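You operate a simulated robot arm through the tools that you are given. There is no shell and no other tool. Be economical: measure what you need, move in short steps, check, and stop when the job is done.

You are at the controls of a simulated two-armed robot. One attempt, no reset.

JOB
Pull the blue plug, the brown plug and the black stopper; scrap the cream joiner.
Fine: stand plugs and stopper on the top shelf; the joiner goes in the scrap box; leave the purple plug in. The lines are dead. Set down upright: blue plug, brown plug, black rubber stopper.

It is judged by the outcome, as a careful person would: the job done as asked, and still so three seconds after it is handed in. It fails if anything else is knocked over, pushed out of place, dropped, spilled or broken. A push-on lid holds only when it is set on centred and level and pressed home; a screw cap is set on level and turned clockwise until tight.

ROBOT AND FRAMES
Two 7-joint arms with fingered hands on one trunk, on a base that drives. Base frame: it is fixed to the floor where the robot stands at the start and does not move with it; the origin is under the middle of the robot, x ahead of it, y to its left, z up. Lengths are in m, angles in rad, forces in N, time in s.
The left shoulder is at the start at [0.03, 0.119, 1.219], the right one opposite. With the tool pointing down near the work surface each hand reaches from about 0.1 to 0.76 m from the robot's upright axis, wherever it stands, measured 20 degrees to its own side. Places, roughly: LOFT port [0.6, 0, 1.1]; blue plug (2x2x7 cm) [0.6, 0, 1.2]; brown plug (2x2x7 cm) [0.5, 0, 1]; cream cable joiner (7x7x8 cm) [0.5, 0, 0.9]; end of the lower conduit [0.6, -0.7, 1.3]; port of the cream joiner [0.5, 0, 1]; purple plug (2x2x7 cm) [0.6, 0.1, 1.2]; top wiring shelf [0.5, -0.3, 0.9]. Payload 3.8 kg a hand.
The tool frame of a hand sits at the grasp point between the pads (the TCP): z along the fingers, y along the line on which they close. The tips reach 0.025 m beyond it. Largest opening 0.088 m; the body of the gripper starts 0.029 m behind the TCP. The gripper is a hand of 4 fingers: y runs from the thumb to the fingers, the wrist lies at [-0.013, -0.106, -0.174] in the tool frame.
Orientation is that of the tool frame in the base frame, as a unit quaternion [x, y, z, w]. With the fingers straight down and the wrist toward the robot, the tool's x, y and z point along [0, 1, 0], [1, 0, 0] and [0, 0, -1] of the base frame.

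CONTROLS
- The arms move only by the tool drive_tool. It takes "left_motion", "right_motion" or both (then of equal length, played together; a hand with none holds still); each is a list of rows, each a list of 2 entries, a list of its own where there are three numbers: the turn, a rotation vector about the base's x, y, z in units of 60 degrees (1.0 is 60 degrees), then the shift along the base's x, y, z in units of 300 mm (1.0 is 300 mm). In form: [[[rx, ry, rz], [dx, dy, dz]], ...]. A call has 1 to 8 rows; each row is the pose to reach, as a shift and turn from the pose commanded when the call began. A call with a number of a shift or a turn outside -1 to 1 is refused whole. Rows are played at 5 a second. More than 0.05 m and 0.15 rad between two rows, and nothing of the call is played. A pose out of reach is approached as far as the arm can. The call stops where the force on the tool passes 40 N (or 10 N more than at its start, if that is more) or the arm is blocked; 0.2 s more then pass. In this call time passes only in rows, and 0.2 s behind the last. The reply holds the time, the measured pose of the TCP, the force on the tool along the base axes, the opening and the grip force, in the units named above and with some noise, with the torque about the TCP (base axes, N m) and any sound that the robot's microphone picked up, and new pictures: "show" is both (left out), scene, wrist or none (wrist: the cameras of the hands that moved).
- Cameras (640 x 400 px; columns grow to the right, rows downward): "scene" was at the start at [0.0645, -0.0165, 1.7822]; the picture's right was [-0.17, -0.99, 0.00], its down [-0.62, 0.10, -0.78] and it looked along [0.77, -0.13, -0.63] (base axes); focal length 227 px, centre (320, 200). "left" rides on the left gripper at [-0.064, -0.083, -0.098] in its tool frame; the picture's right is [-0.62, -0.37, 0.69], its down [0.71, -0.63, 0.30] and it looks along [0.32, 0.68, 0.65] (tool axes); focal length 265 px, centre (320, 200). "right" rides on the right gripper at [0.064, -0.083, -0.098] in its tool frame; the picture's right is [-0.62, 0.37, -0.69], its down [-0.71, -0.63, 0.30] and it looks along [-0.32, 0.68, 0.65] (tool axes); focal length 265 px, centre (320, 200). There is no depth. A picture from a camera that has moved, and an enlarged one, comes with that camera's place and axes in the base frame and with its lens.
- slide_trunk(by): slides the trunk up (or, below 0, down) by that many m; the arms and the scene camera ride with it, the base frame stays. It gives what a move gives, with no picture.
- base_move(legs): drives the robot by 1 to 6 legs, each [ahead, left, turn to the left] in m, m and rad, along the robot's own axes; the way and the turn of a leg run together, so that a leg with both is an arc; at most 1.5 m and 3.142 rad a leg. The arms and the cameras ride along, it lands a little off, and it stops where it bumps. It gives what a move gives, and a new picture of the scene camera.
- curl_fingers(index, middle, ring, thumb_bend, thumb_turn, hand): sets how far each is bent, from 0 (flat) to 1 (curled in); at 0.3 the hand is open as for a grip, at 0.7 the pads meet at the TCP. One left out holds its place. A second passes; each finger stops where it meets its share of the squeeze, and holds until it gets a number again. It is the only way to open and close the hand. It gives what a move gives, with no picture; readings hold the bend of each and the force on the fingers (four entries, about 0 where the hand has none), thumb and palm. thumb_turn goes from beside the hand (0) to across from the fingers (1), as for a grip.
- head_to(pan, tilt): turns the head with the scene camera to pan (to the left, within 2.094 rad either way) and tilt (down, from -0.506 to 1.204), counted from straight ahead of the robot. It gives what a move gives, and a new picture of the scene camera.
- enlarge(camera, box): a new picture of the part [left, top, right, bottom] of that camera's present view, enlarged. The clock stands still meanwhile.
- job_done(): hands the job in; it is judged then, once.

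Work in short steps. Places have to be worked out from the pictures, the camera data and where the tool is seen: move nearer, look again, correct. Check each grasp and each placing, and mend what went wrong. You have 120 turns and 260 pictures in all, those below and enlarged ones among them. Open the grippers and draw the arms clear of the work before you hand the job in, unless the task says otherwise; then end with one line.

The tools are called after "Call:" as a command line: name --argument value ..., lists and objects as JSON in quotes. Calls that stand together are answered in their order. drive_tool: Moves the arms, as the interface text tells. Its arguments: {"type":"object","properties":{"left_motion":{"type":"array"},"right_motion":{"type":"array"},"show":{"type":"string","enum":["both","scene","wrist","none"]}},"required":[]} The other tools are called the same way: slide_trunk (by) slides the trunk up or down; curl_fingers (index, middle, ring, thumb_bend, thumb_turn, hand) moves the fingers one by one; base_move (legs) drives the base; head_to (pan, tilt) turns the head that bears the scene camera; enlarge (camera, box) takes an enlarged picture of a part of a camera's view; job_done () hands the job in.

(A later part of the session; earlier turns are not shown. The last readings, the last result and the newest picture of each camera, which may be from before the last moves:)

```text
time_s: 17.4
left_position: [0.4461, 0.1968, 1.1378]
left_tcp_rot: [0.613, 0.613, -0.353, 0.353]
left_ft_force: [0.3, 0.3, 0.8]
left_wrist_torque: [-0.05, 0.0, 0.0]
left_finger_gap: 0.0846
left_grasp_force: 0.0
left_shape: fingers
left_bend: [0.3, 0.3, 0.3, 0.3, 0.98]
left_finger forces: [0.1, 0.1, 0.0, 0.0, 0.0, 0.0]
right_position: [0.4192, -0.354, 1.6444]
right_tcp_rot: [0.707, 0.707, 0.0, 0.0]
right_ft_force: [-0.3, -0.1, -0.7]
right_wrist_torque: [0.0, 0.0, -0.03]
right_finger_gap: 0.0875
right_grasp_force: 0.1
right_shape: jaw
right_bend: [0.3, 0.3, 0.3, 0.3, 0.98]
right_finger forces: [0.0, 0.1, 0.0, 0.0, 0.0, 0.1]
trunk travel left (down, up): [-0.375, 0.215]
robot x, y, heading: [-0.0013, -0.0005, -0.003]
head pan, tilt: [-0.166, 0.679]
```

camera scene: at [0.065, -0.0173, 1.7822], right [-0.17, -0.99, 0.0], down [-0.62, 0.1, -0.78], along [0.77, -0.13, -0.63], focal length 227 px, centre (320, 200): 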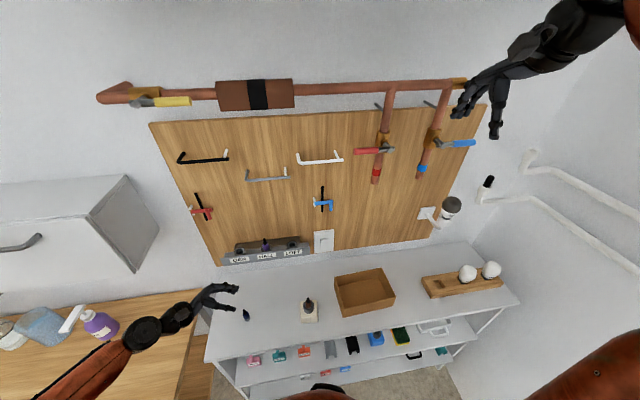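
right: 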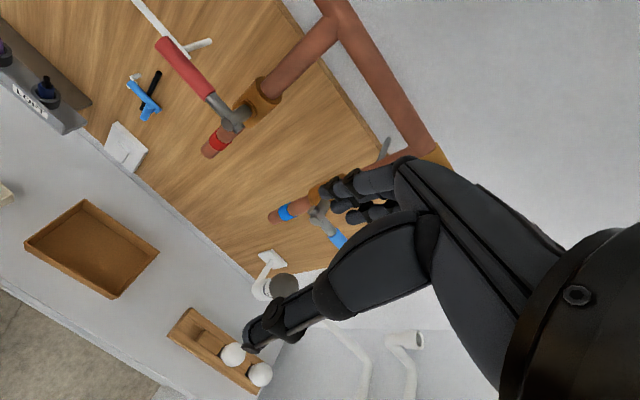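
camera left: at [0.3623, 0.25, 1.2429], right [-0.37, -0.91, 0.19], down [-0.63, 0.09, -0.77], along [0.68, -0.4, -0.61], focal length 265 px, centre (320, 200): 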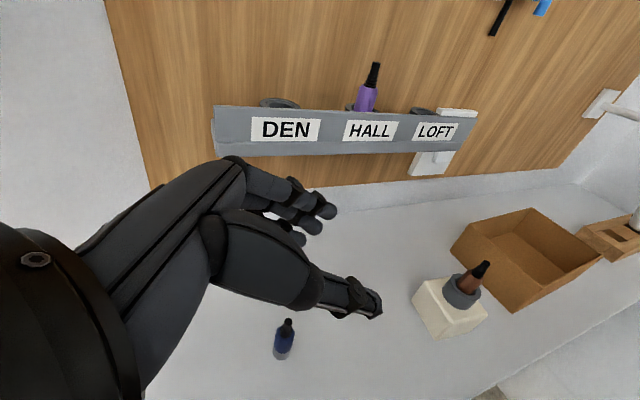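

The left hand now points down and to the right. I'll zoom on the joiner from both cameras to size it.

Call:
enlarge --camera "left" --box '[390, 240, 530, 350]'

Call:
enlarge --camera "scene" --box '[230, 265, 410, 335]'

```text
3.64 times, centred on (460, 295) of left
camera zoom: at [0.3621, 0.2501, 1.2429], right [-0.37, -0.91, 0.19], down [-0.63, 0.09, -0.77], along [0.68, -0.4, -0.61], focal length 965 px, centre (-189, -146)
```

zoom: 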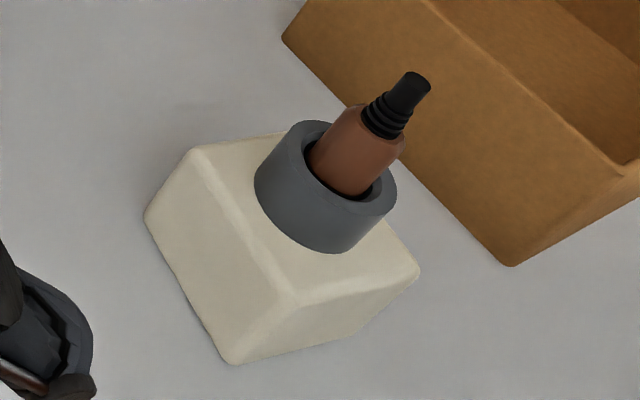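

```text
3.56 times, centred on (320, 300) of scene
camera zoom: at [0.0645, -0.0164, 1.7822], right [-0.17, -0.99, 0.0], down [-0.62, 0.1, -0.78], along [0.77, -0.13, -0.63], focal length 807 px, centre (320, -156)
```

zoom: 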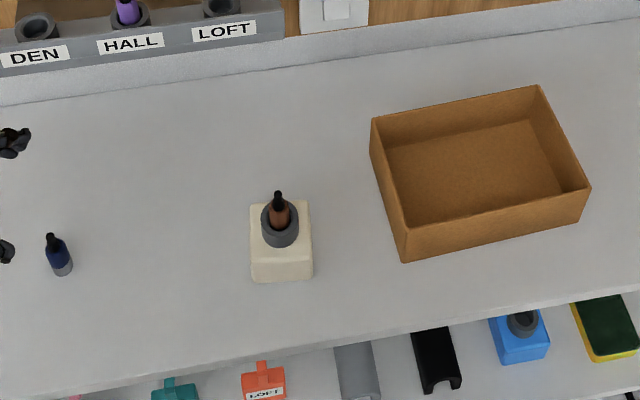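

The joiner is about 6 cm square, yawed about −6.5°, centred at (0.455, −0.040), with its top at z ≈ 0.967. I'm bringing the left hand to its left side with matching yaw and a shallower angle.

Call:
drive_tool --left_motion '[[[-0.06, 0.003, -0.027], [0, -0.14, 0]], [[-0.12, 0.007, -0.054], [0.01, -0.28, 0]], [[-0.18, 0.01, -0.08], [0.02, -0.37, -0.05]], [[-0.25, 0.014, -0.108], [0.02, -0.39, -0.2]], [[-0.25, 0.014, -0.108], [0.02, -0.39, -0.35]], [[-0.25, 0.014, -0.108], [0.02, -0.39, -0.48]]]' --show "both"

```text
time_s: 18.8
left_position: [0.4526, 0.0789, 0.9954]
left_tcp_rot: [0.591, 0.528, -0.454, 0.406]
left_ft_force: [-0.2, -0.3, 0.4]
left_wrist_torque: [-0.01, 0.0, -0.01]
left_finger_gap: 0.0845
left_grasp_force: 0.0
left_shape: fingers
left_bend: [0.3, 0.3, 0.3, 0.3, 0.98]
left_finger forces: [0.0, 0.0, 0.0, 0.1, 0.0, 0.0]
right_position: [0.4187, -0.3552, 1.6458]
right_tcp_rot: [0.707, 0.707, -0.001, 0.0]
right_ft_force: [0.2, 0.8, -0.1]
right_wrist_torque: [0.01, 0.0, 0.0]
right_finger_gap: 0.0876
right_grasp_force: 0.0
right_shape: jaw
right_bend: [0.3, 0.3, 0.3, 0.3, 0.98]
right_finger forces: [0.0, 0.1, 0.0, 0.0, 0.0, 0.1]
trunk travel left (down, up): [-0.375, 0.215]
robot x, y, heading: [-0.0006, 0.0007, -0.002]
head pan, tilt: [-0.166, 0.679]
camera scene: at [0.0649, -0.0165, 1.7822], right [-0.17, -0.99, 0.0], down [-0.62, 0.1, -0.78], along [0.77, -0.13, -0.63], focal length 227 px, centre (320, 200)
camera left: at [0.379, 0.1671, 1.083], right [-0.46, -0.78, 0.42], down [-0.64, -0.04, -0.77], along [0.62, -0.62, -0.48], focal length 265 px, centre (320, 200)
```

scene: 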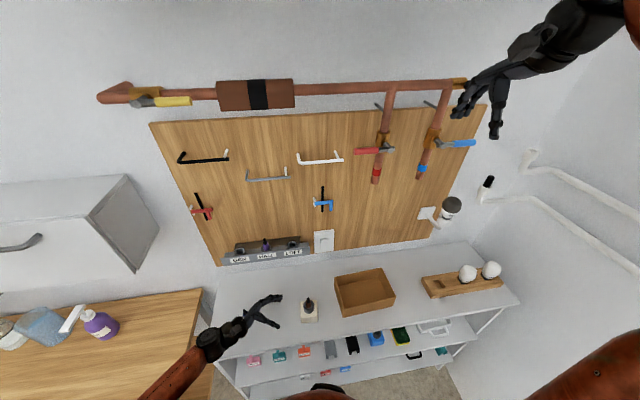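
left: 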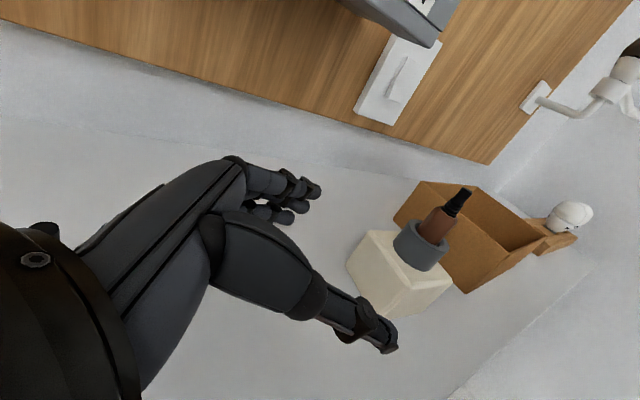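

I'm lining up with the joiner's axis, lowering to grip height, and checking that blue is clear.

Call:
drive_tool --left_motion '[[[0, 0, 0], [0.05, 0, -0.06]], [[0, 0, 0], [0.05, 0, -0.125]]]' --show "none"

Call:
enlarge --camera "scene" --box '[190, 270, 350, 370]'

Call:
enlarge --camera "left" --box '[0, 0, 640, 400]'

```text
time_s: 19.4
left_position: [0.4668, 0.0797, 0.9579]
left_tcp_rot: [0.593, 0.528, -0.454, 0.405]
left_ft_force: [0.4, 0.2, -1.1]
left_wrist_torque: [-0.02, 0.04, 0.03]
left_finger_gap: 0.0846
left_grasp_force: 0.0
left_shape: fingers
left_bend: [0.3, 0.3, 0.3, 0.3, 0.98]
left_finger forces: [0.1, 0.1, 0.1, 0.0, 0.1, 0.0]
right_position: [0.4176, -0.3541, 1.6461]
right_tcp_rot: [0.708, 0.707, 0.0, 0.001]
right_ft_force: [-0.2, -0.5, -0.2]
right_wrist_torque: [0.03, -0.04, 0.01]
right_finger_gap: 0.0878
right_grasp_force: 0.0
right_shape: jaw
right_bend: [0.3, 0.3, 0.3, 0.3, 0.98]
right_finger forces: [0.0, 0.1, 0.0, 0.1, 0.0, 0.0]
trunk travel left (down, up): [-0.375, 0.215]
robot x, y, heading: [0.0033, -0.004, 0.0]
head pan, tilt: [-0.166, 0.679]
```

```text
4.00 times, centred on (270, 320) of scene
camera zoom: at [0.0643, -0.0164, 1.7822], right [-0.17, -0.99, 0.0], down [-0.62, 0.1, -0.78], along [0.77, -0.13, -0.63], focal length 908 px, centre (520, -280)
```

zoom: 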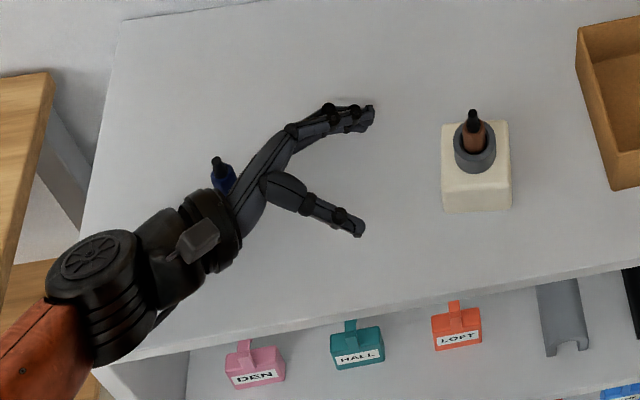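

```text
1.00 times, centred on (320, 200) of left
camera zoom: at [0.3931, 0.1668, 1.0455], right [-0.46, -0.78, 0.42], down [-0.64, -0.04, -0.77], along [0.62, -0.62, -0.48], focal length 265 px, centre (320, 200)
```

zoom: 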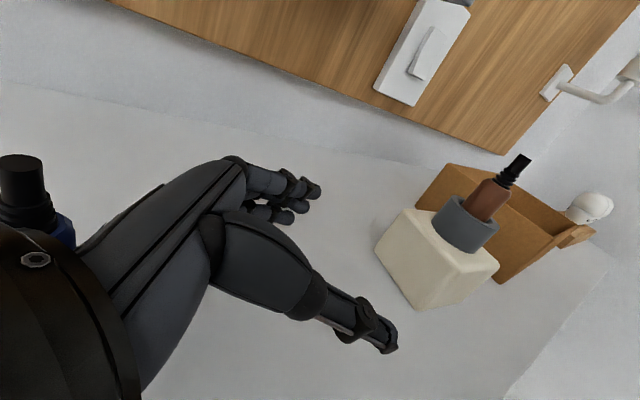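

Blue is still upright and the hand is moving away from it. I'm sliding the open hand around the joiner.

Call:
drive_tool --left_motion '[[[0, 0, 0], [-0.013, -0.12, 0]], [[0, 0, 0], [-0.027, -0.24, 0]], [[0, 0, 0], [-0.035, -0.31, 0]], [[0, 0, 0], [-0.04, -0.37, 0]]]' --show "none"

Call:
enlarge --camera "scene" --box '[190, 270, 350, 370]'

Call:
enlarge --camera "left" --box '[160, 100, 520, 325]'

```text
time_s: 20.4
left_position: [0.4553, -0.0322, 0.9559]
left_tcp_rot: [0.591, 0.529, -0.454, 0.406]
left_ft_force: [0.3, 0.2, 0.7]
left_wrist_torque: [0.02, -0.01, 0.01]
left_finger_gap: 0.0849
left_grasp_force: 0.1
left_shape: fingers
left_bend: [0.3, 0.3, 0.3, 0.3, 0.98]
left_finger forces: [0.2, 0.0, 0.0, 0.0, 0.3, 0.0]
right_position: [0.4186, -0.3547, 1.6462]
right_tcp_rot: [0.707, 0.707, 0.0, -0.001]
right_ft_force: [0.0, 0.1, -0.9]
right_wrist_torque: [-0.02, 0.01, 0.01]
right_finger_gap: 0.0878
right_grasp_force: 0.1
right_shape: jaw
right_bend: [0.3, 0.3, 0.3, 0.3, 0.98]
right_finger forces: [0.0, 0.1, 0.0, 0.1, 0.0, 0.1]
trunk travel left (down, up): [-0.375, 0.215]
robot x, y, heading: [0.0, -0.0033, -0.004]
head pan, tilt: [-0.166, 0.679]
```

```text
4.00 times, centred on (270, 320) of scene
camera zoom: at [0.0649, -0.0171, 1.7822], right [-0.17, -0.99, 0.0], down [-0.62, 0.1, -0.78], along [0.77, -0.13, -0.63], focal length 908 px, centre (520, -280)
```

zoom: 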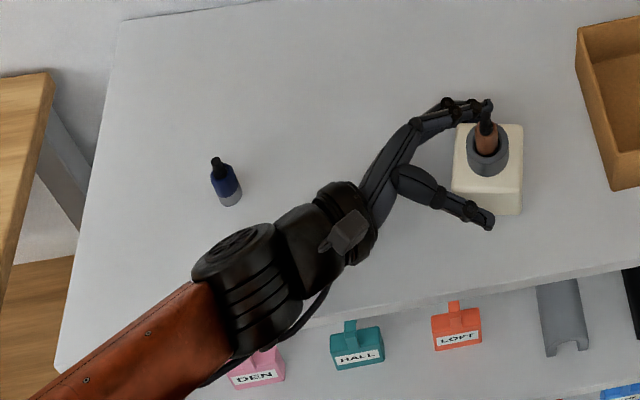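

```text
1.78 times, centred on (340, 212) of left
camera zoom: at [0.3809, 0.0556, 1.0449], right [-0.46, -0.78, 0.42], down [-0.64, -0.04, -0.77], along [0.62, -0.62, -0.48], focal length 472 px, centre (284, 178)
```

zoom: 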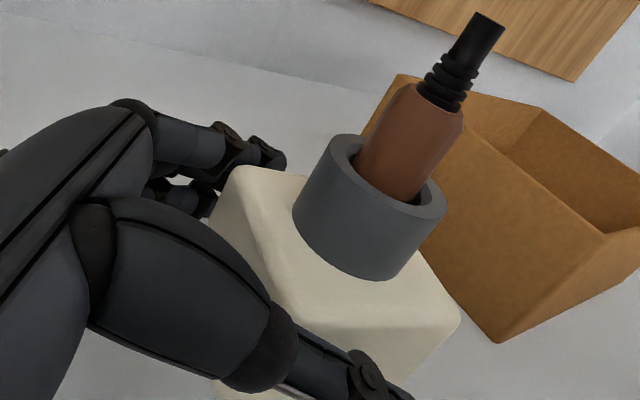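

The palm nudged the joiner about a centimetre, which doesn't matter since it's being scrapped. I'm closing the grip on it now.

Call:
curl_fingers --hand "left" --index 0.6 --middle 0.6 --ring 0.6 --thumb_bend 0.6

Call:
enlarge --camera "left" --box '[160, 100, 520, 325]'

Call:
enlarge --camera "scene" --box '[230, 265, 410, 335]'

```text
time_s: 21.4
left_position: [0.4548, -0.0308, 0.9568]
left_tcp_rot: [0.592, 0.528, -0.454, 0.406]
left_ft_force: [0.3, -1.0, 1.8]
left_wrist_torque: [-0.03, -0.1, 0.02]
left_finger_gap: 0.0613
left_grasp_force: 27.3
left_shape: fingers
left_bend: [0.4, 0.51, 0.49, 0.45, 0.99]
left_finger forces: [13.1, 6.8, 7.6, 0.0, 27.7, 0.0]
right_position: [0.4182, -0.3536, 1.646]
right_tcp_rot: [0.707, 0.707, 0.0, 0.0]
right_ft_force: [0.7, 0.1, 0.1]
right_wrist_torque: [0.01, 0.01, 0.0]
right_finger_gap: 0.0875
right_grasp_force: 0.1
right_shape: jaw
right_bend: [0.3, 0.3, 0.3, 0.3, 0.98]
right_finger forces: [0.1, 0.0, 0.0, 0.0, 0.1, 0.0]
trunk travel left (down, up): [-0.375, 0.215]
robot x, y, heading: [-0.001, -0.0004, -0.003]
head pan, tilt: [-0.166, 0.679]
```

```text
1.78 times, centred on (340, 212) of left
camera zoom: at [0.3808, 0.0562, 1.0451], right [-0.46, -0.78, 0.42], down [-0.64, -0.04, -0.77], along [0.62, -0.62, -0.48], focal length 472 px, centre (284, 178)
```

zoom: 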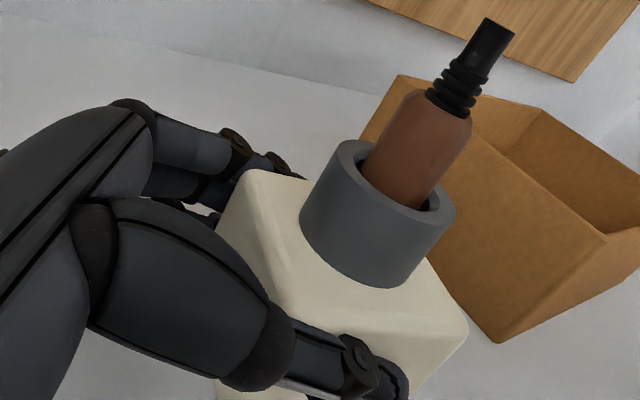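

```text
3.56 times, centred on (320, 300) of scene
camera zoom: at [0.0645, -0.0164, 1.7822], right [-0.17, -0.99, 0.0], down [-0.62, 0.1, -0.78], along [0.77, -0.13, -0.63], focal length 807 px, centre (320, -156)
```

zoom: 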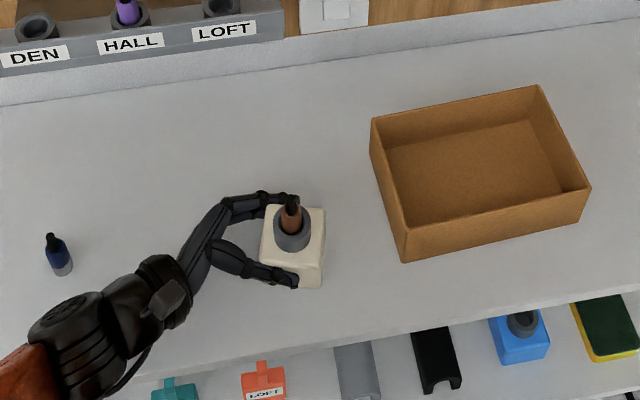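

The joiner is held at 27 N. The brown tail now sits at about (0.447, −0.051, 1.038). I'm bringing the right hand over, half closed.

Call:
curl_fingers --hand "right" --index 0.48 --middle 0.48 --ring 0.48 --thumb_bend 0.48 --thumb_turn 1

Call:
drive_tool --right_motion '[[[0, 0, 0], [0, 0.106, -0.118]], [[0, 0, 0], [0, 0.212, -0.237]], [[0, 0, 0], [0, 0.318, -0.356]], [[0, 0, 0], [0, 0.425, -0.475]], [[0, 0, 0], [0.02, 0.531, -0.593]], [[0, 0, 0], [0.04, 0.637, -0.712]], [[0, 0, 0], [0.06, 0.743, -0.831]], [[0, 0, 0], [0.08, 0.85, -0.95]]]' --show "wrist"

```text
time_s: 22.4
left_position: [0.4552, -0.031, 0.9582]
left_tcp_rot: [0.591, 0.528, -0.454, 0.406]
left_ft_force: [1.1, 0.4, 2.5]
left_wrist_torque: [-0.05, -0.14, 0.02]
left_finger_gap: 0.0615
left_grasp_force: 27.9
left_shape: fingers
left_bend: [0.4, 0.51, 0.49, 0.45, 0.99]
left_finger forces: [13.0, 6.9, 7.7, 0.1, 27.8, 0.1]
right_position: [0.4179, -0.3542, 1.6463]
right_tcp_rot: [0.707, 0.708, 0.0, 0.0]
right_ft_force: [-0.7, 0.3, -0.3]
right_wrist_torque: [0.0, -0.01, -0.04]
right_finger_gap: 0.0466
right_grasp_force: 0.0
right_shape: fingers
right_bend: [0.48, 0.48, 0.48, 0.48, 1.0]
right_finger forces: [0.0, 0.1, 0.1, 0.0, 0.0, 0.0]
trunk travel left (down, up): [-0.375, 0.215]
robot x, y, heading: [0.0033, 0.0004, -0.002]
head pan, tilt: [-0.166, 0.679]
```

```text
time_s: 24.2
left_position: [0.4552, -0.031, 0.9568]
left_tcp_rot: [0.592, 0.528, -0.454, 0.405]
left_ft_force: [-0.5, -0.5, 2.6]
left_wrist_torque: [0.04, -0.14, -0.04]
left_finger_gap: 0.0612
left_grasp_force: 27.5
left_shape: fingers
left_bend: [0.41, 0.51, 0.5, 0.46, 0.98]
left_finger forces: [12.8, 6.7, 7.4, 0.1, 28.2, 0.1]
right_position: [0.445, -0.0979, 1.3604]
right_tcp_rot: [0.707, 0.708, -0.001, 0.0]
right_ft_force: [-0.3, -0.6, 0.5]
right_wrist_torque: [-0.01, 0.01, 0.03]
right_finger_gap: 0.0464
right_grasp_force: 0.2
right_shape: fingers
right_bend: [0.48, 0.48, 0.48, 0.48, 1.0]
right_finger forces: [0.0, 0.0, 0.0, 0.0, 0.1, 0.0]
trunk travel left (down, up): [-0.375, 0.215]
robot x, y, heading: [0.0009, 0.0007, -0.002]
head pan, tilt: [-0.166, 0.679]
camera right: at [0.3611, -0.0319, 1.4567], right [0.37, -0.62, 0.69], down [-0.63, -0.72, -0.3], along [0.68, -0.32, -0.65], focal length 265 px, centre (320, 200)
```

right: 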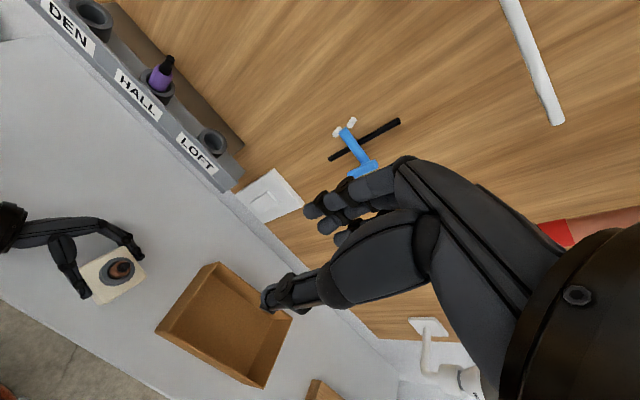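

I'm continuing down to about 6 cm above the plug.

Call:
drive_tool --right_motion '[[[0, 0, 0], [0, 0.05, -0.145]], [[0, 0, 0], [0, 0.1, -0.29]], [[0, 0, 0], [0.005, 0.15, -0.435]], [[0, 0, 0], [0.005, 0.156, -0.58]], [[0, 0, 0], [0.005, 0.156, -0.72]], [[0, 0, 0], [0.005, 0.156, -0.86]]]' --show "both"

Call:
enlarge --camera "left" --box '[160, 20, 560, 270]'

```text
time_s: 25.6
left_position: [0.4557, -0.031, 0.9574]
left_tcp_rot: [0.591, 0.528, -0.454, 0.406]
left_ft_force: [-0.2, 0.2, 2.8]
left_wrist_torque: [-0.03, -0.09, 0.01]
left_finger_gap: 0.0611
left_grasp_force: 27.7
left_shape: fingers
left_bend: [0.41, 0.51, 0.5, 0.46, 0.98]
left_finger forces: [12.9, 6.7, 7.4, 0.0, 27.8, 0.1]
right_position: [0.4446, -0.0505, 1.1009]
right_tcp_rot: [0.707, 0.707, 0.0, -0.001]
right_ft_force: [-0.1, 0.3, 0.4]
right_wrist_torque: [0.01, -0.01, 0.03]
right_finger_gap: 0.0469
right_grasp_force: 0.1
right_shape: fingers
right_bend: [0.48, 0.48, 0.48, 0.48, 1.0]
right_finger forces: [0.1, 0.0, 0.1, 0.0, 0.0, 0.1]
trunk travel left (down, up): [-0.375, 0.215]
robot x, y, heading: [-0.0012, -0.0023, -0.003]
head pan, tilt: [-0.166, 0.679]
camera scene: at [0.0652, -0.0167, 1.7822], right [-0.17, -0.99, 0.0], down [-0.62, 0.1, -0.78], along [0.77, -0.13, -0.63], focal length 227 px, centre (320, 200)
camera right: at [0.3624, 0.0142, 1.1974], right [0.37, -0.62, 0.69], down [-0.63, -0.71, -0.31], along [0.68, -0.32, -0.65], focal length 265 px, centre (320, 200)
```

scene: 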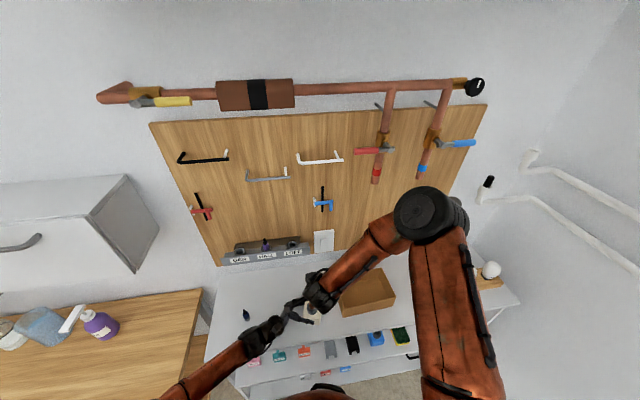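
right: 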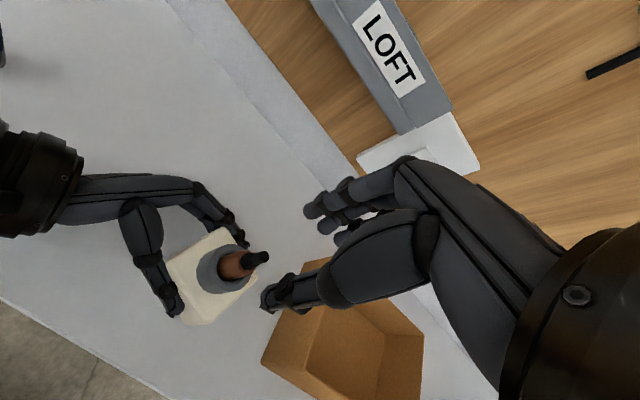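

```text
1.60 times, centred on (360, 145) of left
camera zoom: at [0.3812, 0.0561, 1.045], right [-0.46, -0.78, 0.42], down [-0.64, -0.04, -0.77], along [0.62, -0.62, -0.48], focal length 425 px, centre (256, 288)
```

zoom: 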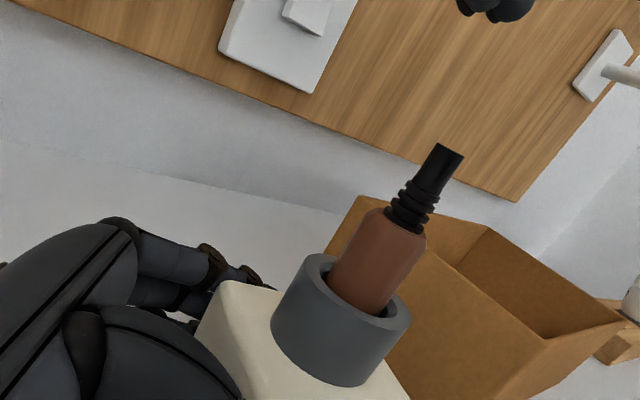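

The tail sits right where the projection says. I'm lowering the right hand around it and closing.

Call:
drive_tool --right_motion '[[[0, 0, 0], [0.003, -0.003, -0.13]], [[0, 0, 0], [0.005, -0.004, -0.22]], [[0, 0, 0], [0.005, -0.004, -0.263]]]' --show "wrist"

Call:
enlarge --camera "left" --box '[160, 20, 560, 270]'

```text
time_s: 26.4
left_position: [0.4551, -0.0322, 0.957]
left_tcp_rot: [0.592, 0.528, -0.455, 0.406]
left_ft_force: [0.9, 0.2, 2.5]
left_wrist_torque: [-0.03, -0.1, 0.0]
left_finger_gap: 0.061
left_grasp_force: 27.9
left_shape: fingers
left_bend: [0.41, 0.51, 0.5, 0.46, 0.98]
left_finger forces: [12.9, 6.7, 7.4, 0.1, 28.0, 0.1]
right_position: [0.4458, -0.0527, 1.0236]
right_tcp_rot: [0.708, 0.707, 0.001, 0.0]
right_ft_force: [0.3, -0.3, 0.0]
right_wrist_torque: [0.01, 0.0, -0.02]
right_finger_gap: 0.0468
right_grasp_force: 0.1
right_shape: fingers
right_bend: [0.48, 0.48, 0.48, 0.48, 1.0]
right_finger forces: [0.0, 0.1, 0.0, 0.1, 0.0, 0.0]
trunk travel left (down, up): [-0.375, 0.215]
robot x, y, heading: [-0.0015, 0.0002, -0.004]
head pan, tilt: [-0.166, 0.679]
camera right: at [0.3627, 0.0126, 1.1203], right [0.37, -0.62, 0.69], down [-0.63, -0.71, -0.3], along [0.68, -0.32, -0.65], focal length 265 px, centre (320, 200)
```

right: 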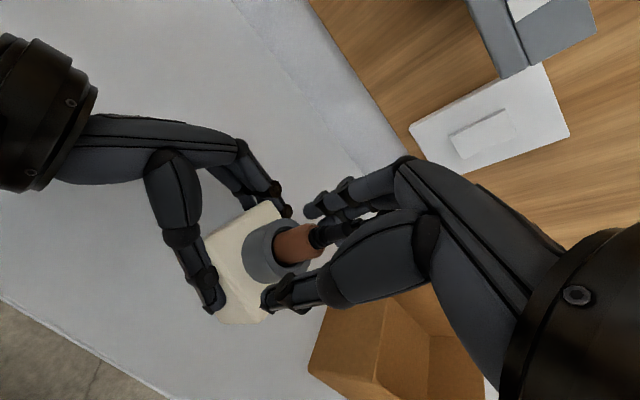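

```text
1.60 times, centred on (360, 145) of left
camera zoom: at [0.381, 0.0562, 1.045], right [-0.46, -0.78, 0.42], down [-0.64, -0.04, -0.77], along [0.62, -0.62, -0.48], focal length 425 px, centre (256, 288)
```

zoom: 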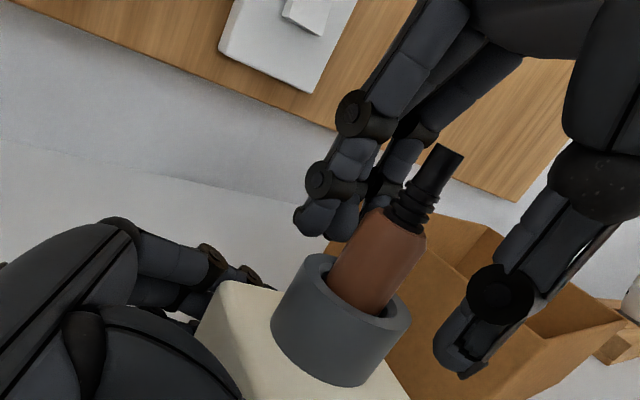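

The fingers bracket the plug nicely. I'm closing on it.

Call:
curl_fingers --hand "right" --index 0.75 --middle 0.75 --ring 0.75 --thumb_bend 0.75

Call:
enlarge --camera "left" --box '[160, 20, 560, 270]'

```text
time_s: 27.4
left_position: [0.4562, -0.0318, 0.9576]
left_tcp_rot: [0.592, 0.529, -0.454, 0.405]
left_ft_force: [-0.1, -0.6, 3.4]
left_wrist_torque: [-0.01, -0.13, -0.03]
left_finger_gap: 0.0613
left_grasp_force: 27.2
left_shape: fingers
left_bend: [0.41, 0.51, 0.5, 0.46, 0.98]
left_finger forces: [13.1, 6.9, 7.6, 0.1, 27.7, 0.0]
right_position: [0.4455, -0.0527, 1.0234]
right_tcp_rot: [0.707, 0.708, -0.001, 0.0]
right_ft_force: [-0.1, 0.2, 0.0]
right_wrist_torque: [-0.03, -0.02, 0.01]
right_finger_gap: 0.0121
right_grasp_force: 10.8
right_shape: fingers
right_bend: [0.6, 0.74, 0.75, 0.65, 1.0]
right_finger forces: [8.4, 4.1, 0.0, 0.0, 9.5, 0.0]
trunk travel left (down, up): [-0.375, 0.215]
robot x, y, heading: [0.0019, -0.0009, -0.002]
head pan, tilt: [-0.166, 0.679]
```

```text
1.60 times, centred on (360, 145) of left
camera zoom: at [0.3808, 0.0563, 1.045], right [-0.46, -0.78, 0.42], down [-0.64, -0.04, -0.77], along [0.62, -0.62, -0.48], focal length 425 px, centre (256, 288)
```

zoom: 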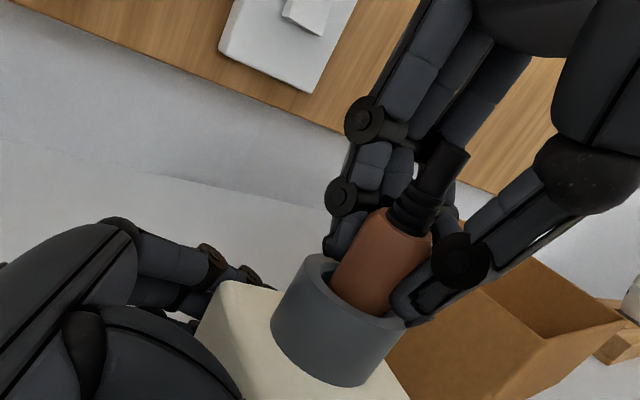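

It's gripped on the body. I'm pulling up while the left hand holds the joiner.

Call:
drive_tool --right_motion '[[[0, 0, 0], [0, 0, 0.03]], [[0, 0, 0], [0, 0, 0.06]], [[0, 0, 0], [0, 0, 0.1]], [[0, 0, 0], [0, 0, 0.14]]]' --show "none"

Call:
enlarge --camera "left" --box '[160, 20, 560, 270]'

```text
time_s: 28.4
left_position: [0.4546, -0.0318, 0.9573]
left_tcp_rot: [0.591, 0.528, -0.454, 0.406]
left_ft_force: [0.0, -0.2, 3.3]
left_wrist_torque: [-0.04, -0.08, -0.01]
left_finger_gap: 0.0611
left_grasp_force: 26.9
left_shape: fingers
left_bend: [0.41, 0.51, 0.5, 0.46, 0.98]
left_finger forces: [13.1, 6.8, 7.6, 0.0, 27.8, 0.1]
right_position: [0.4451, -0.0535, 1.0655]
right_tcp_rot: [0.707, 0.707, 0.001, 0.0]
right_ft_force: [-0.1, 0.0, 0.8]
right_wrist_torque: [-0.01, -0.04, 0.02]
right_finger_gap: 0.0121
right_grasp_force: 11.4
right_shape: fingers
right_bend: [0.6, 0.74, 0.75, 0.65, 1.0]
right_finger forces: [8.4, 4.0, 0.0, 0.0, 9.5, 0.0]
trunk travel left (down, up): [-0.375, 0.215]
robot x, y, heading: [-0.0019, -0.0006, 0.002]
head pan, tilt: [-0.166, 0.679]
```

```text
1.60 times, centred on (360, 145) of left
camera zoom: at [0.3808, 0.0563, 1.045], right [-0.46, -0.78, 0.42], down [-0.64, -0.04, -0.77], along [0.62, -0.62, -0.48], focal length 425 px, centre (256, 288)
```

zoom: 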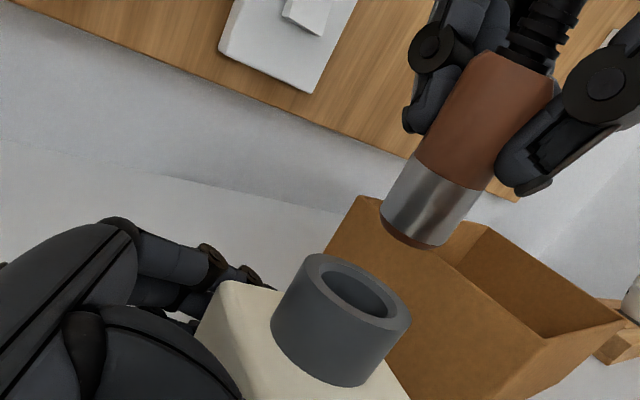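

Brown came out clean and upright, and the joiner didn't move. I'm raising the right hand, and the left lets go of the joiner.

Call:
drive_tool --right_motion '[[[0, 0, 0], [0, 0, 0.12]], [[0, 0, 0], [0, 0, 0.25]], [[0, 0, 0], [0, 0, 0.38]]]' --show "none"

Call:
curl_fingers --hand "left" --index 0.3 --middle 0.3 --ring 0.3 --thumb_bend 0.3

Call:
drive_tool --left_motion '[[[0, 0, 0], [0.007, 0.06, 0]], [[0, 0, 0], [0.02, 0.18, 0]], [[0, 0, 0], [0.03, 0.3, 0.03]], [[0, 0, 0], [0.0, 0.3, 0.18]], [[0, 0, 0], [-0.05, 0.33, 0.32]], [[0, 0, 0], [-0.1, 0.4, 0.45]], [[0, 0, 0], [-0.15, 0.5, 0.55]]]' --show "both"

```text
time_s: 29.2
left_position: [0.4542, -0.0316, 0.9572]
left_tcp_rot: [0.593, 0.528, -0.454, 0.405]
left_ft_force: [0.1, -0.2, 2.8]
left_wrist_torque: [0.0, -0.11, 0.03]
left_finger_gap: 0.0611
left_grasp_force: 27.5
left_shape: fingers
left_bend: [0.41, 0.51, 0.5, 0.46, 0.98]
left_finger forces: [13.1, 6.8, 7.4, 0.1, 27.8, 0.1]
right_position: [0.444, -0.0546, 1.1814]
right_tcp_rot: [0.707, 0.707, 0.0, 0.0]
right_ft_force: [0.3, 0.3, 1.2]
right_wrist_torque: [0.03, -0.02, 0.0]
right_finger_gap: 0.012
right_grasp_force: 10.2
right_shape: fingers
right_bend: [0.6, 0.74, 0.75, 0.65, 1.0]
right_finger forces: [8.4, 3.1, 0.0, 0.0, 9.2, 0.1]
trunk travel left (down, up): [-0.375, 0.215]
robot x, y, heading: [-0.0004, -0.0025, 0.003]
head pan, tilt: [-0.166, 0.679]
```

```text
time_s: 30.2
left_position: [0.4553, -0.0308, 0.9568]
left_tcp_rot: [0.592, 0.528, -0.455, 0.405]
left_ft_force: [0.0, -0.2, -0.3]
left_wrist_torque: [0.0, -0.02, 0.0]
left_finger_gap: 0.0844
left_grasp_force: 0.1
left_shape: fingers
left_bend: [0.3, 0.3, 0.3, 0.3, 0.98]
left_finger forces: [0.0, 0.0, 0.0, 0.0, 0.0, 0.0]
right_position: [0.4461, -0.0535, 1.1807]
right_tcp_rot: [0.707, 0.707, 0.0, 0.001]
right_ft_force: [-0.4, -0.5, -0.1]
right_wrist_torque: [0.01, 0.01, -0.01]
right_finger_gap: 0.0122
right_grasp_force: 10.4
right_shape: fingers
right_bend: [0.6, 0.75, 0.75, 0.65, 1.0]
right_finger forces: [8.5, 2.5, 0.0, 0.0, 8.8, 0.0]
trunk travel left (down, up): [-0.375, 0.215]
robot x, y, heading: [-0.0015, 0.0004, 0.001]
head pan, tilt: [-0.166, 0.679]
```

```text
time_s: 31.8
left_position: [0.4096, 0.1195, 1.1227]
left_tcp_rot: [0.591, 0.528, -0.455, 0.407]
left_ft_force: [-0.3, 0.0, -0.6]
left_wrist_torque: [0.0, 0.02, 0.0]
left_finger_gap: 0.0843
left_grasp_force: 0.1
left_shape: fingers
left_bend: [0.3, 0.3, 0.3, 0.3, 0.98]
left_finger forces: [0.1, 0.1, 0.1, 0.1, 0.1, 0.0]
right_position: [0.4441, -0.0539, 1.1812]
right_tcp_rot: [0.707, 0.707, 0.0, 0.0]
right_ft_force: [0.5, 0.3, 0.1]
right_wrist_torque: [0.01, -0.02, 0.0]
right_finger_gap: 0.0118
right_grasp_force: 10.1
right_shape: fingers
right_bend: [0.6, 0.75, 0.75, 0.65, 1.0]
right_finger forces: [8.5, 2.5, 0.0, 0.0, 8.8, 0.0]
trunk travel left (down, up): [-0.375, 0.215]
robot x, y, heading: [-0.0022, -0.0027, 0.001]
head pan, tilt: [-0.166, 0.679]
camera scene: at [0.0635, -0.0158, 1.7822], right [-0.17, -0.99, 0.0], down [-0.62, 0.1, -0.78], along [0.77, -0.13, -0.63], focal length 227 px, centre (320, 200)
camera left: at [0.3355, 0.2078, 1.2099], right [-0.46, -0.78, 0.42], down [-0.64, -0.04, -0.77], along [0.62, -0.62, -0.48], focal length 265 px, centre (320, 200)
```

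scene: 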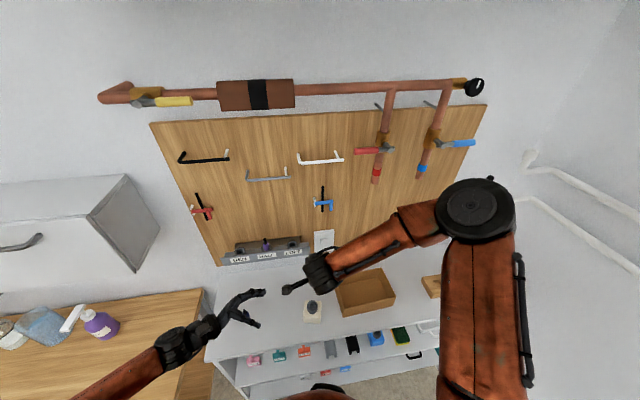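
left: 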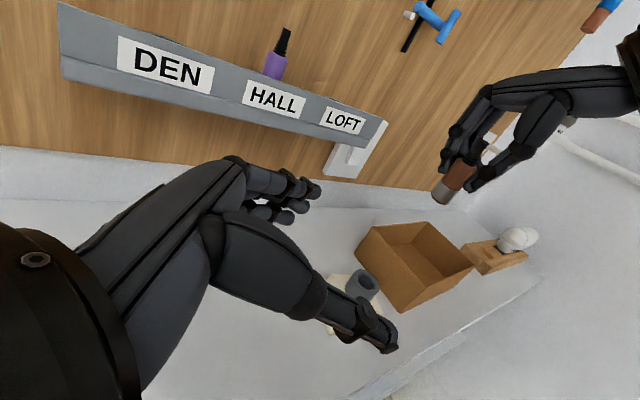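

I'm moving the left hand up and away to make room. It also gives me a side view while the right hand heads to the spot for brown.

Call:
drive_tool --left_motion '[[[0, 0, 0], [-0.03, 0.1, 0.06]], [[0, 0, 0], [-0.06, 0.2, 0.12]], [[0, 0, 0], [-0.09, 0.3, 0.18]], [[0, 0, 0], [-0.12, 0.4, 0.22]], [[0, 0, 0], [-0.15, 0.5, 0.25]], [[0, 0, 0], [-0.15, 0.5, 0.25]], [[0, 0, 0], [-0.15, 0.5, 0.25]], [[0, 0, 0], [-0.15, 0.5, 0.25]]]' --right_motion '[[[0, 0, 0], [0, 0, 0]], [[0, 0, 0], [0.05, 0.05, 0]], [[0, 0, 0], [0.1, 0.15, 0]], [[0, 0, 0], [0.15, 0.25, 0]], [[0, 0, 0], [0.187, 0.36, 0]], [[0, 0, 0], [0.187, 0.43, -0.1]], [[0, 0, 0], [0.187, 0.43, -0.25]], [[0, 0, 0], [0.187, 0.43, -0.4]]]' --show "both"

```text
time_s: 33.6
left_position: [0.3655, 0.2712, 1.1963]
left_tcp_rot: [0.592, 0.528, -0.456, 0.405]
left_ft_force: [0.1, 0.1, 0.0]
left_wrist_torque: [0.01, -0.04, 0.0]
left_finger_gap: 0.0844
left_grasp_force: 0.0
left_shape: fingers
left_bend: [0.3, 0.3, 0.3, 0.3, 0.98]
left_finger forces: [0.0, 0.0, 0.1, 0.1, 0.1, 0.0]
right_position: [0.5034, 0.0762, 1.061]
right_tcp_rot: [0.707, 0.707, 0.0, 0.0]
right_ft_force: [0.1, 0.6, -0.7]
right_wrist_torque: [-0.01, 0.0, 0.01]
right_finger_gap: 0.0119
right_grasp_force: 9.8
right_shape: fingers
right_bend: [0.6, 0.75, 0.75, 0.65, 1.0]
right_finger forces: [8.3, 2.2, 0.0, 0.0, 8.7, 0.1]
trunk travel left (down, up): [-0.375, 0.215]
robot x, y, heading: [0.0016, -0.0019, 0.0]
head pan, tilt: [-0.166, 0.679]
camera scene: at [0.0655, -0.0154, 1.7821], right [-0.17, -0.99, 0.0], down [-0.62, 0.1, -0.78], along [0.77, -0.13, -0.63], focal length 227 px, centre (320, 200)
camera right: at [0.42, 0.1415, 1.157], right [0.37, -0.62, 0.69], down [-0.63, -0.71, -0.3], along [0.68, -0.32, -0.65], focal length 265 px, centre (320, 200)
camera left: at [0.2917, 0.3592, 1.2839], right [-0.46, -0.78, 0.42], down [-0.64, -0.04, -0.77], along [0.62, -0.62, -0.48], focal length 265 px, centre (320, 200)
```

scene: 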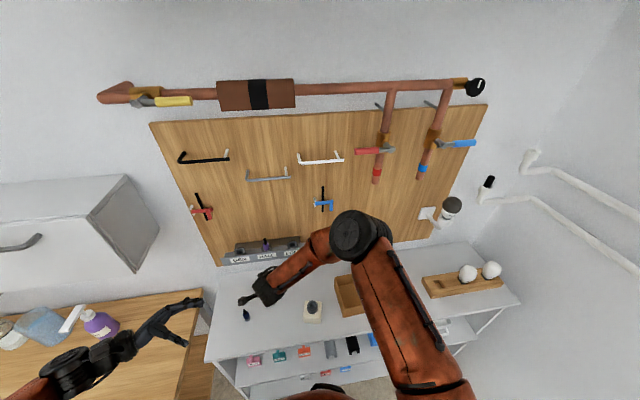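
right: 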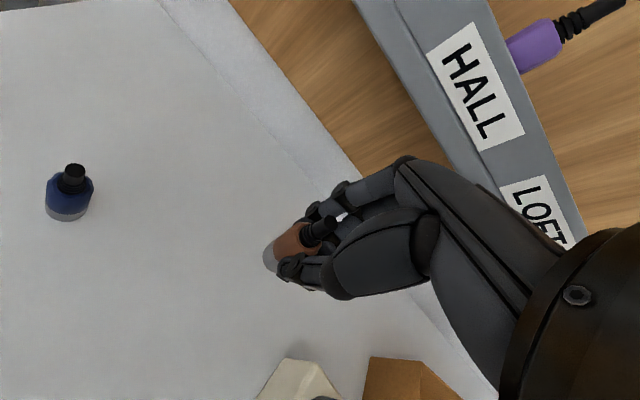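
left: 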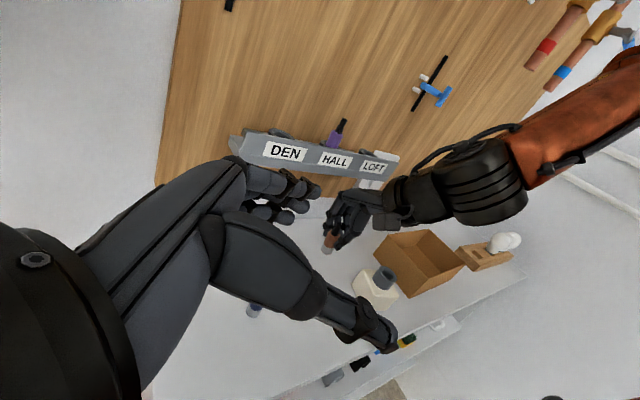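

I'll check the brown plug's tilt from both hand cameras.

Call:
enlarge --camera "right" --box '[220, 170, 400, 310]'

Call:
enlarge --camera "left" --box '[290, 170, 410, 270]'

```text
2.86 times, centred on (310, 240) of right
camera zoom: at [0.42, 0.1415, 1.157], right [0.37, -0.62, 0.69], down [-0.63, -0.71, -0.3], along [0.68, -0.32, -0.65], focal length 758 px, centre (349, 86)
```

zoom: 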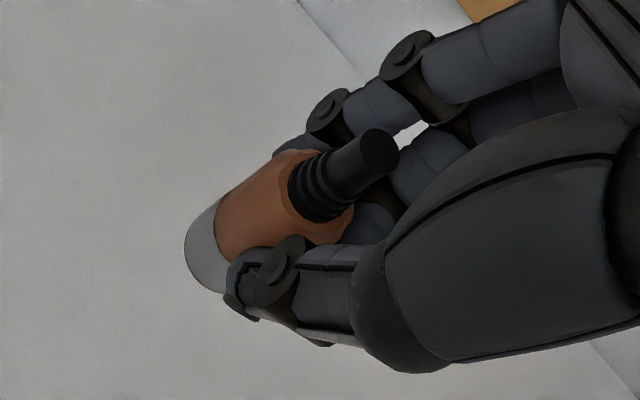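

```text
4.00 times, centred on (350, 220) of left
camera zoom: at [0.2917, 0.3592, 1.2839], right [-0.46, -0.78, 0.42], down [-0.64, -0.04, -0.77], along [0.62, -0.62, -0.48], focal length 1062 px, centre (200, 120)
```

zoom: 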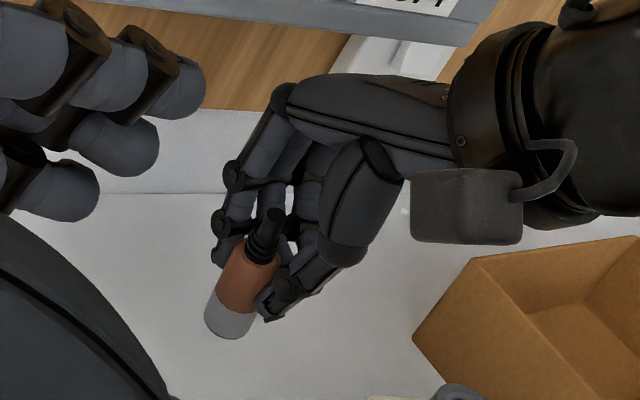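

From the two views, the base leans about 9° toward −x and −y. I'm correcting the wrist for that and lowering toward the shelf.

Call:
drive_tool --right_motion '[[[0.045, -0.065, 0], [0, 0, 0]], [[0.09, -0.129, 0], [0, 0, 0]], [[0.09, -0.129, 0], [0, 0, -0.12]], [[0.09, -0.129, 0], [0, 0, -0.2]]]' --show "none"

Call:
enlarge --camera "right" --box '[220, 170, 400, 310]'

Call:
enlarge --camera "left" --box '[290, 200, 410, 300]'

```text
time_s: 34.6
left_position: [0.3653, 0.2714, 1.1966]
left_tcp_rot: [0.592, 0.529, -0.454, 0.405]
left_ft_force: [0.2, 0.4, 0.8]
left_wrist_torque: [0.03, 0.0, 0.03]
left_finger_gap: 0.0843
left_grasp_force: 0.0
left_shape: fingers
left_bend: [0.3, 0.3, 0.3, 0.3, 0.98]
left_finger forces: [0.0, 0.1, 0.1, 0.0, 0.0, 0.0]
right_position: [0.5007, 0.0745, 1.0026]
right_tcp_rot: [0.704, 0.705, 0.082, 0.016]
right_ft_force: [-0.1, -0.2, -0.5]
right_wrist_torque: [0.03, 0.01, 0.02]
right_finger_gap: 0.012
right_grasp_force: 9.4
right_shape: fingers
right_bend: [0.6, 0.75, 0.75, 0.65, 1.0]
right_finger forces: [8.3, 1.8, 0.0, 0.1, 8.7, 0.0]
trunk travel left (down, up): [-0.375, 0.215]
robot x, y, heading: [-0.0004, -0.0005, 0.001]
head pan, tilt: [-0.166, 0.679]
```

```text
2.86 times, centred on (310, 240) of right
camera zoom: at [0.4052, 0.131, 1.0923], right [0.28, -0.68, 0.67], down [-0.58, -0.68, -0.45], along [0.77, -0.27, -0.58], focal length 758 px, centre (349, 86)
```

zoom: 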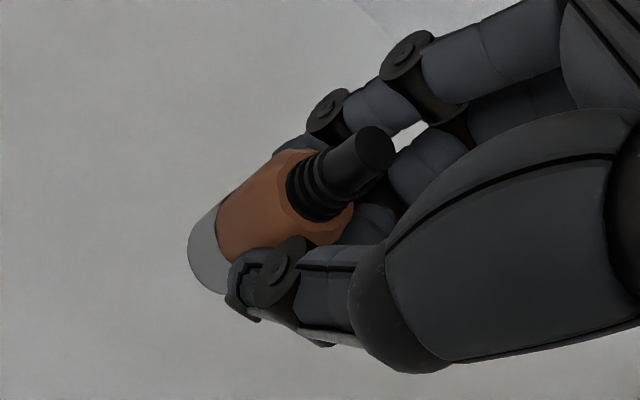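

```text
4.00 times, centred on (350, 250) of left
camera zoom: at [0.2911, 0.3587, 1.2842], right [-0.46, -0.78, 0.42], down [-0.64, -0.04, -0.77], along [0.62, -0.62, -0.48], focal length 1062 px, centre (200, 0)
```

zoom: 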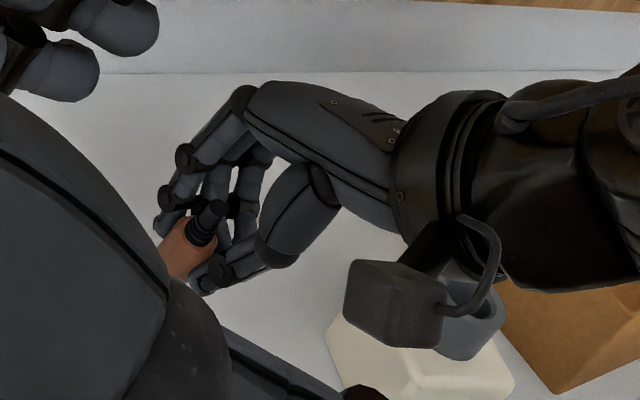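

The right camera now reads vertical. I'm shifting the left hand a little for a clear second view.

Call:
drive_tool --left_motion '[[[0, 0, 0], [-0.05, 0.1, 0]], [[0, 0, 0], [-0.08, 0.2, 0.05]], [[0, 0, 0], [-0.1, 0.25, 0.1]]]' --show "none"

Call:
enlarge --camera "left" --box '[300, 170, 480, 310]'

```text
time_s: 35.4
left_position: [0.3342, 0.3436, 1.2265]
left_tcp_rot: [0.592, 0.528, -0.453, 0.406]
left_ft_force: [0.4, 0.2, 0.5]
left_wrist_torque: [-0.02, 0.0, 0.02]
left_finger_gap: 0.0844
left_grasp_force: 0.0
left_shape: fingers
left_bend: [0.3, 0.3, 0.3, 0.3, 0.98]
left_finger forces: [0.0, 0.1, 0.0, 0.1, 0.0, 0.0]
right_position: [0.501, 0.0737, 1.0033]
right_tcp_rot: [0.705, 0.705, 0.08, 0.014]
right_ft_force: [-0.1, -0.8, -0.6]
right_wrist_torque: [0.01, 0.01, 0.02]
right_finger_gap: 0.0118
right_grasp_force: 9.4
right_shape: fingers
right_bend: [0.6, 0.75, 0.75, 0.65, 1.0]
right_finger forces: [8.4, 1.8, 0.1, 0.1, 8.6, 0.0]
trunk travel left (down, up): [-0.375, 0.215]
robot x, y, heading: [-0.0005, 0.0029, 0.003]
head pan, tilt: [-0.166, 0.679]
```

```text
2.86 times, centred on (390, 240) of left
camera zoom: at [0.2598, 0.4317, 1.3138], right [-0.46, -0.78, 0.42], down [-0.64, -0.04, -0.77], along [0.62, -0.62, -0.48], focal length 758 px, centre (120, 86)
```

zoom: 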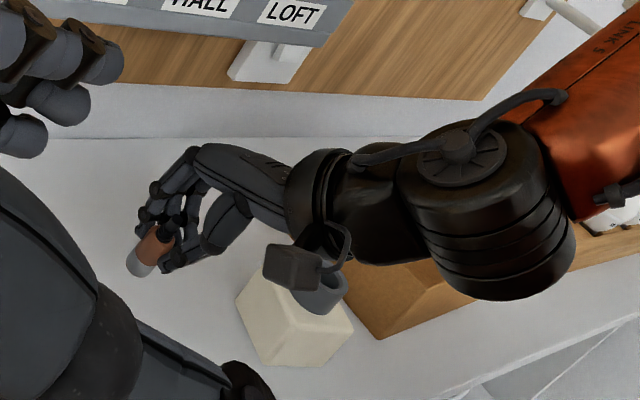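

Call:
enlarge --camera "left" --box '[325, 215, 385, 275]'

```text
6.67 times, centred on (355, 245) of left
camera zoom: at [0.2598, 0.4317, 1.3138], right [-0.46, -0.78, 0.42], down [-0.64, -0.04, -0.77], along [0.62, -0.62, -0.48], focal length 1769 px, centre (87, -100)
```

zoom: 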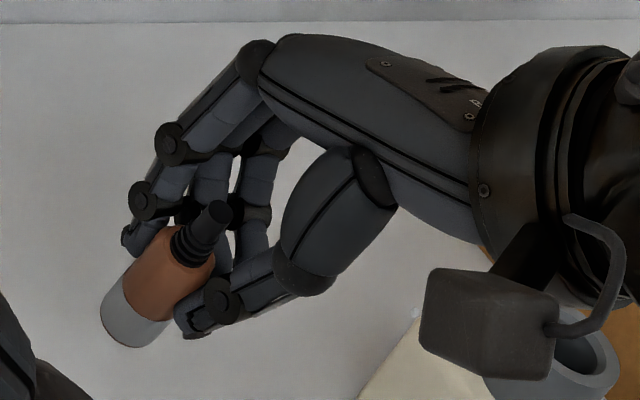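

The tilt is now within a few degrees. I'm lowering to just above contact and then inching down.

Call:
drive_tool --right_motion '[[[0, 0, 0], [0, 0, -0.05]], [[0, 0, 0], [0, 0, -0.08]], [[0, 0, 0], [0, 0, -0.09]]]' --show "none"

Call:
enlarge --camera "right" --box '[220, 170, 400, 310]'

```text
time_s: 36.2
left_position: [0.3337, 0.3431, 1.2253]
left_tcp_rot: [0.593, 0.529, -0.453, 0.405]
left_ft_force: [-1.1, -0.1, -0.8]
left_wrist_torque: [0.01, 0.04, 0.01]
left_finger_gap: 0.0844
left_grasp_force: 0.0
left_shape: fingers
left_bend: [0.3, 0.3, 0.3, 0.3, 0.98]
left_finger forces: [0.2, 0.0, 0.1, 0.0, 0.1, 0.0]
right_position: [0.5021, 0.0745, 0.9737]
right_tcp_rot: [0.705, 0.704, 0.081, 0.014]
right_ft_force: [-0.2, 0.3, 0.1]
right_wrist_torque: [-0.03, 0.01, 0.02]
right_finger_gap: 0.0118
right_grasp_force: 9.6
right_shape: fingers
right_bend: [0.6, 0.75, 0.75, 0.65, 1.0]
right_finger forces: [8.2, 1.8, 0.1, 0.0, 8.6, 0.1]
trunk travel left (down, up): [-0.375, 0.215]
robot x, y, heading: [0.0017, 0.0021, -0.006]
head pan, tilt: [-0.166, 0.679]
```

```text
2.86 times, centred on (310, 240) of right
camera zoom: at [0.4051, 0.1314, 1.064], right [0.28, -0.68, 0.67], down [-0.58, -0.68, -0.45], along [0.77, -0.27, -0.58], focal length 758 px, centre (349, 86)
```

zoom: 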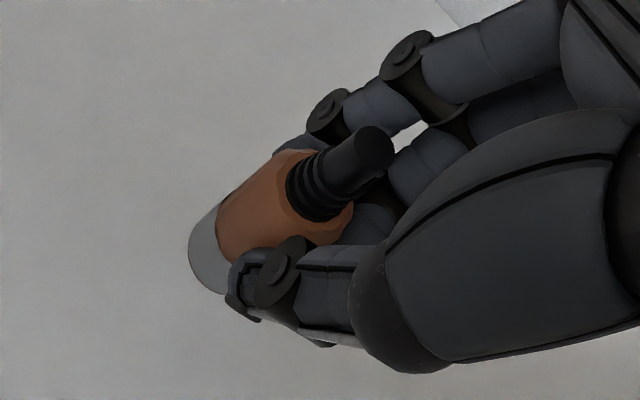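

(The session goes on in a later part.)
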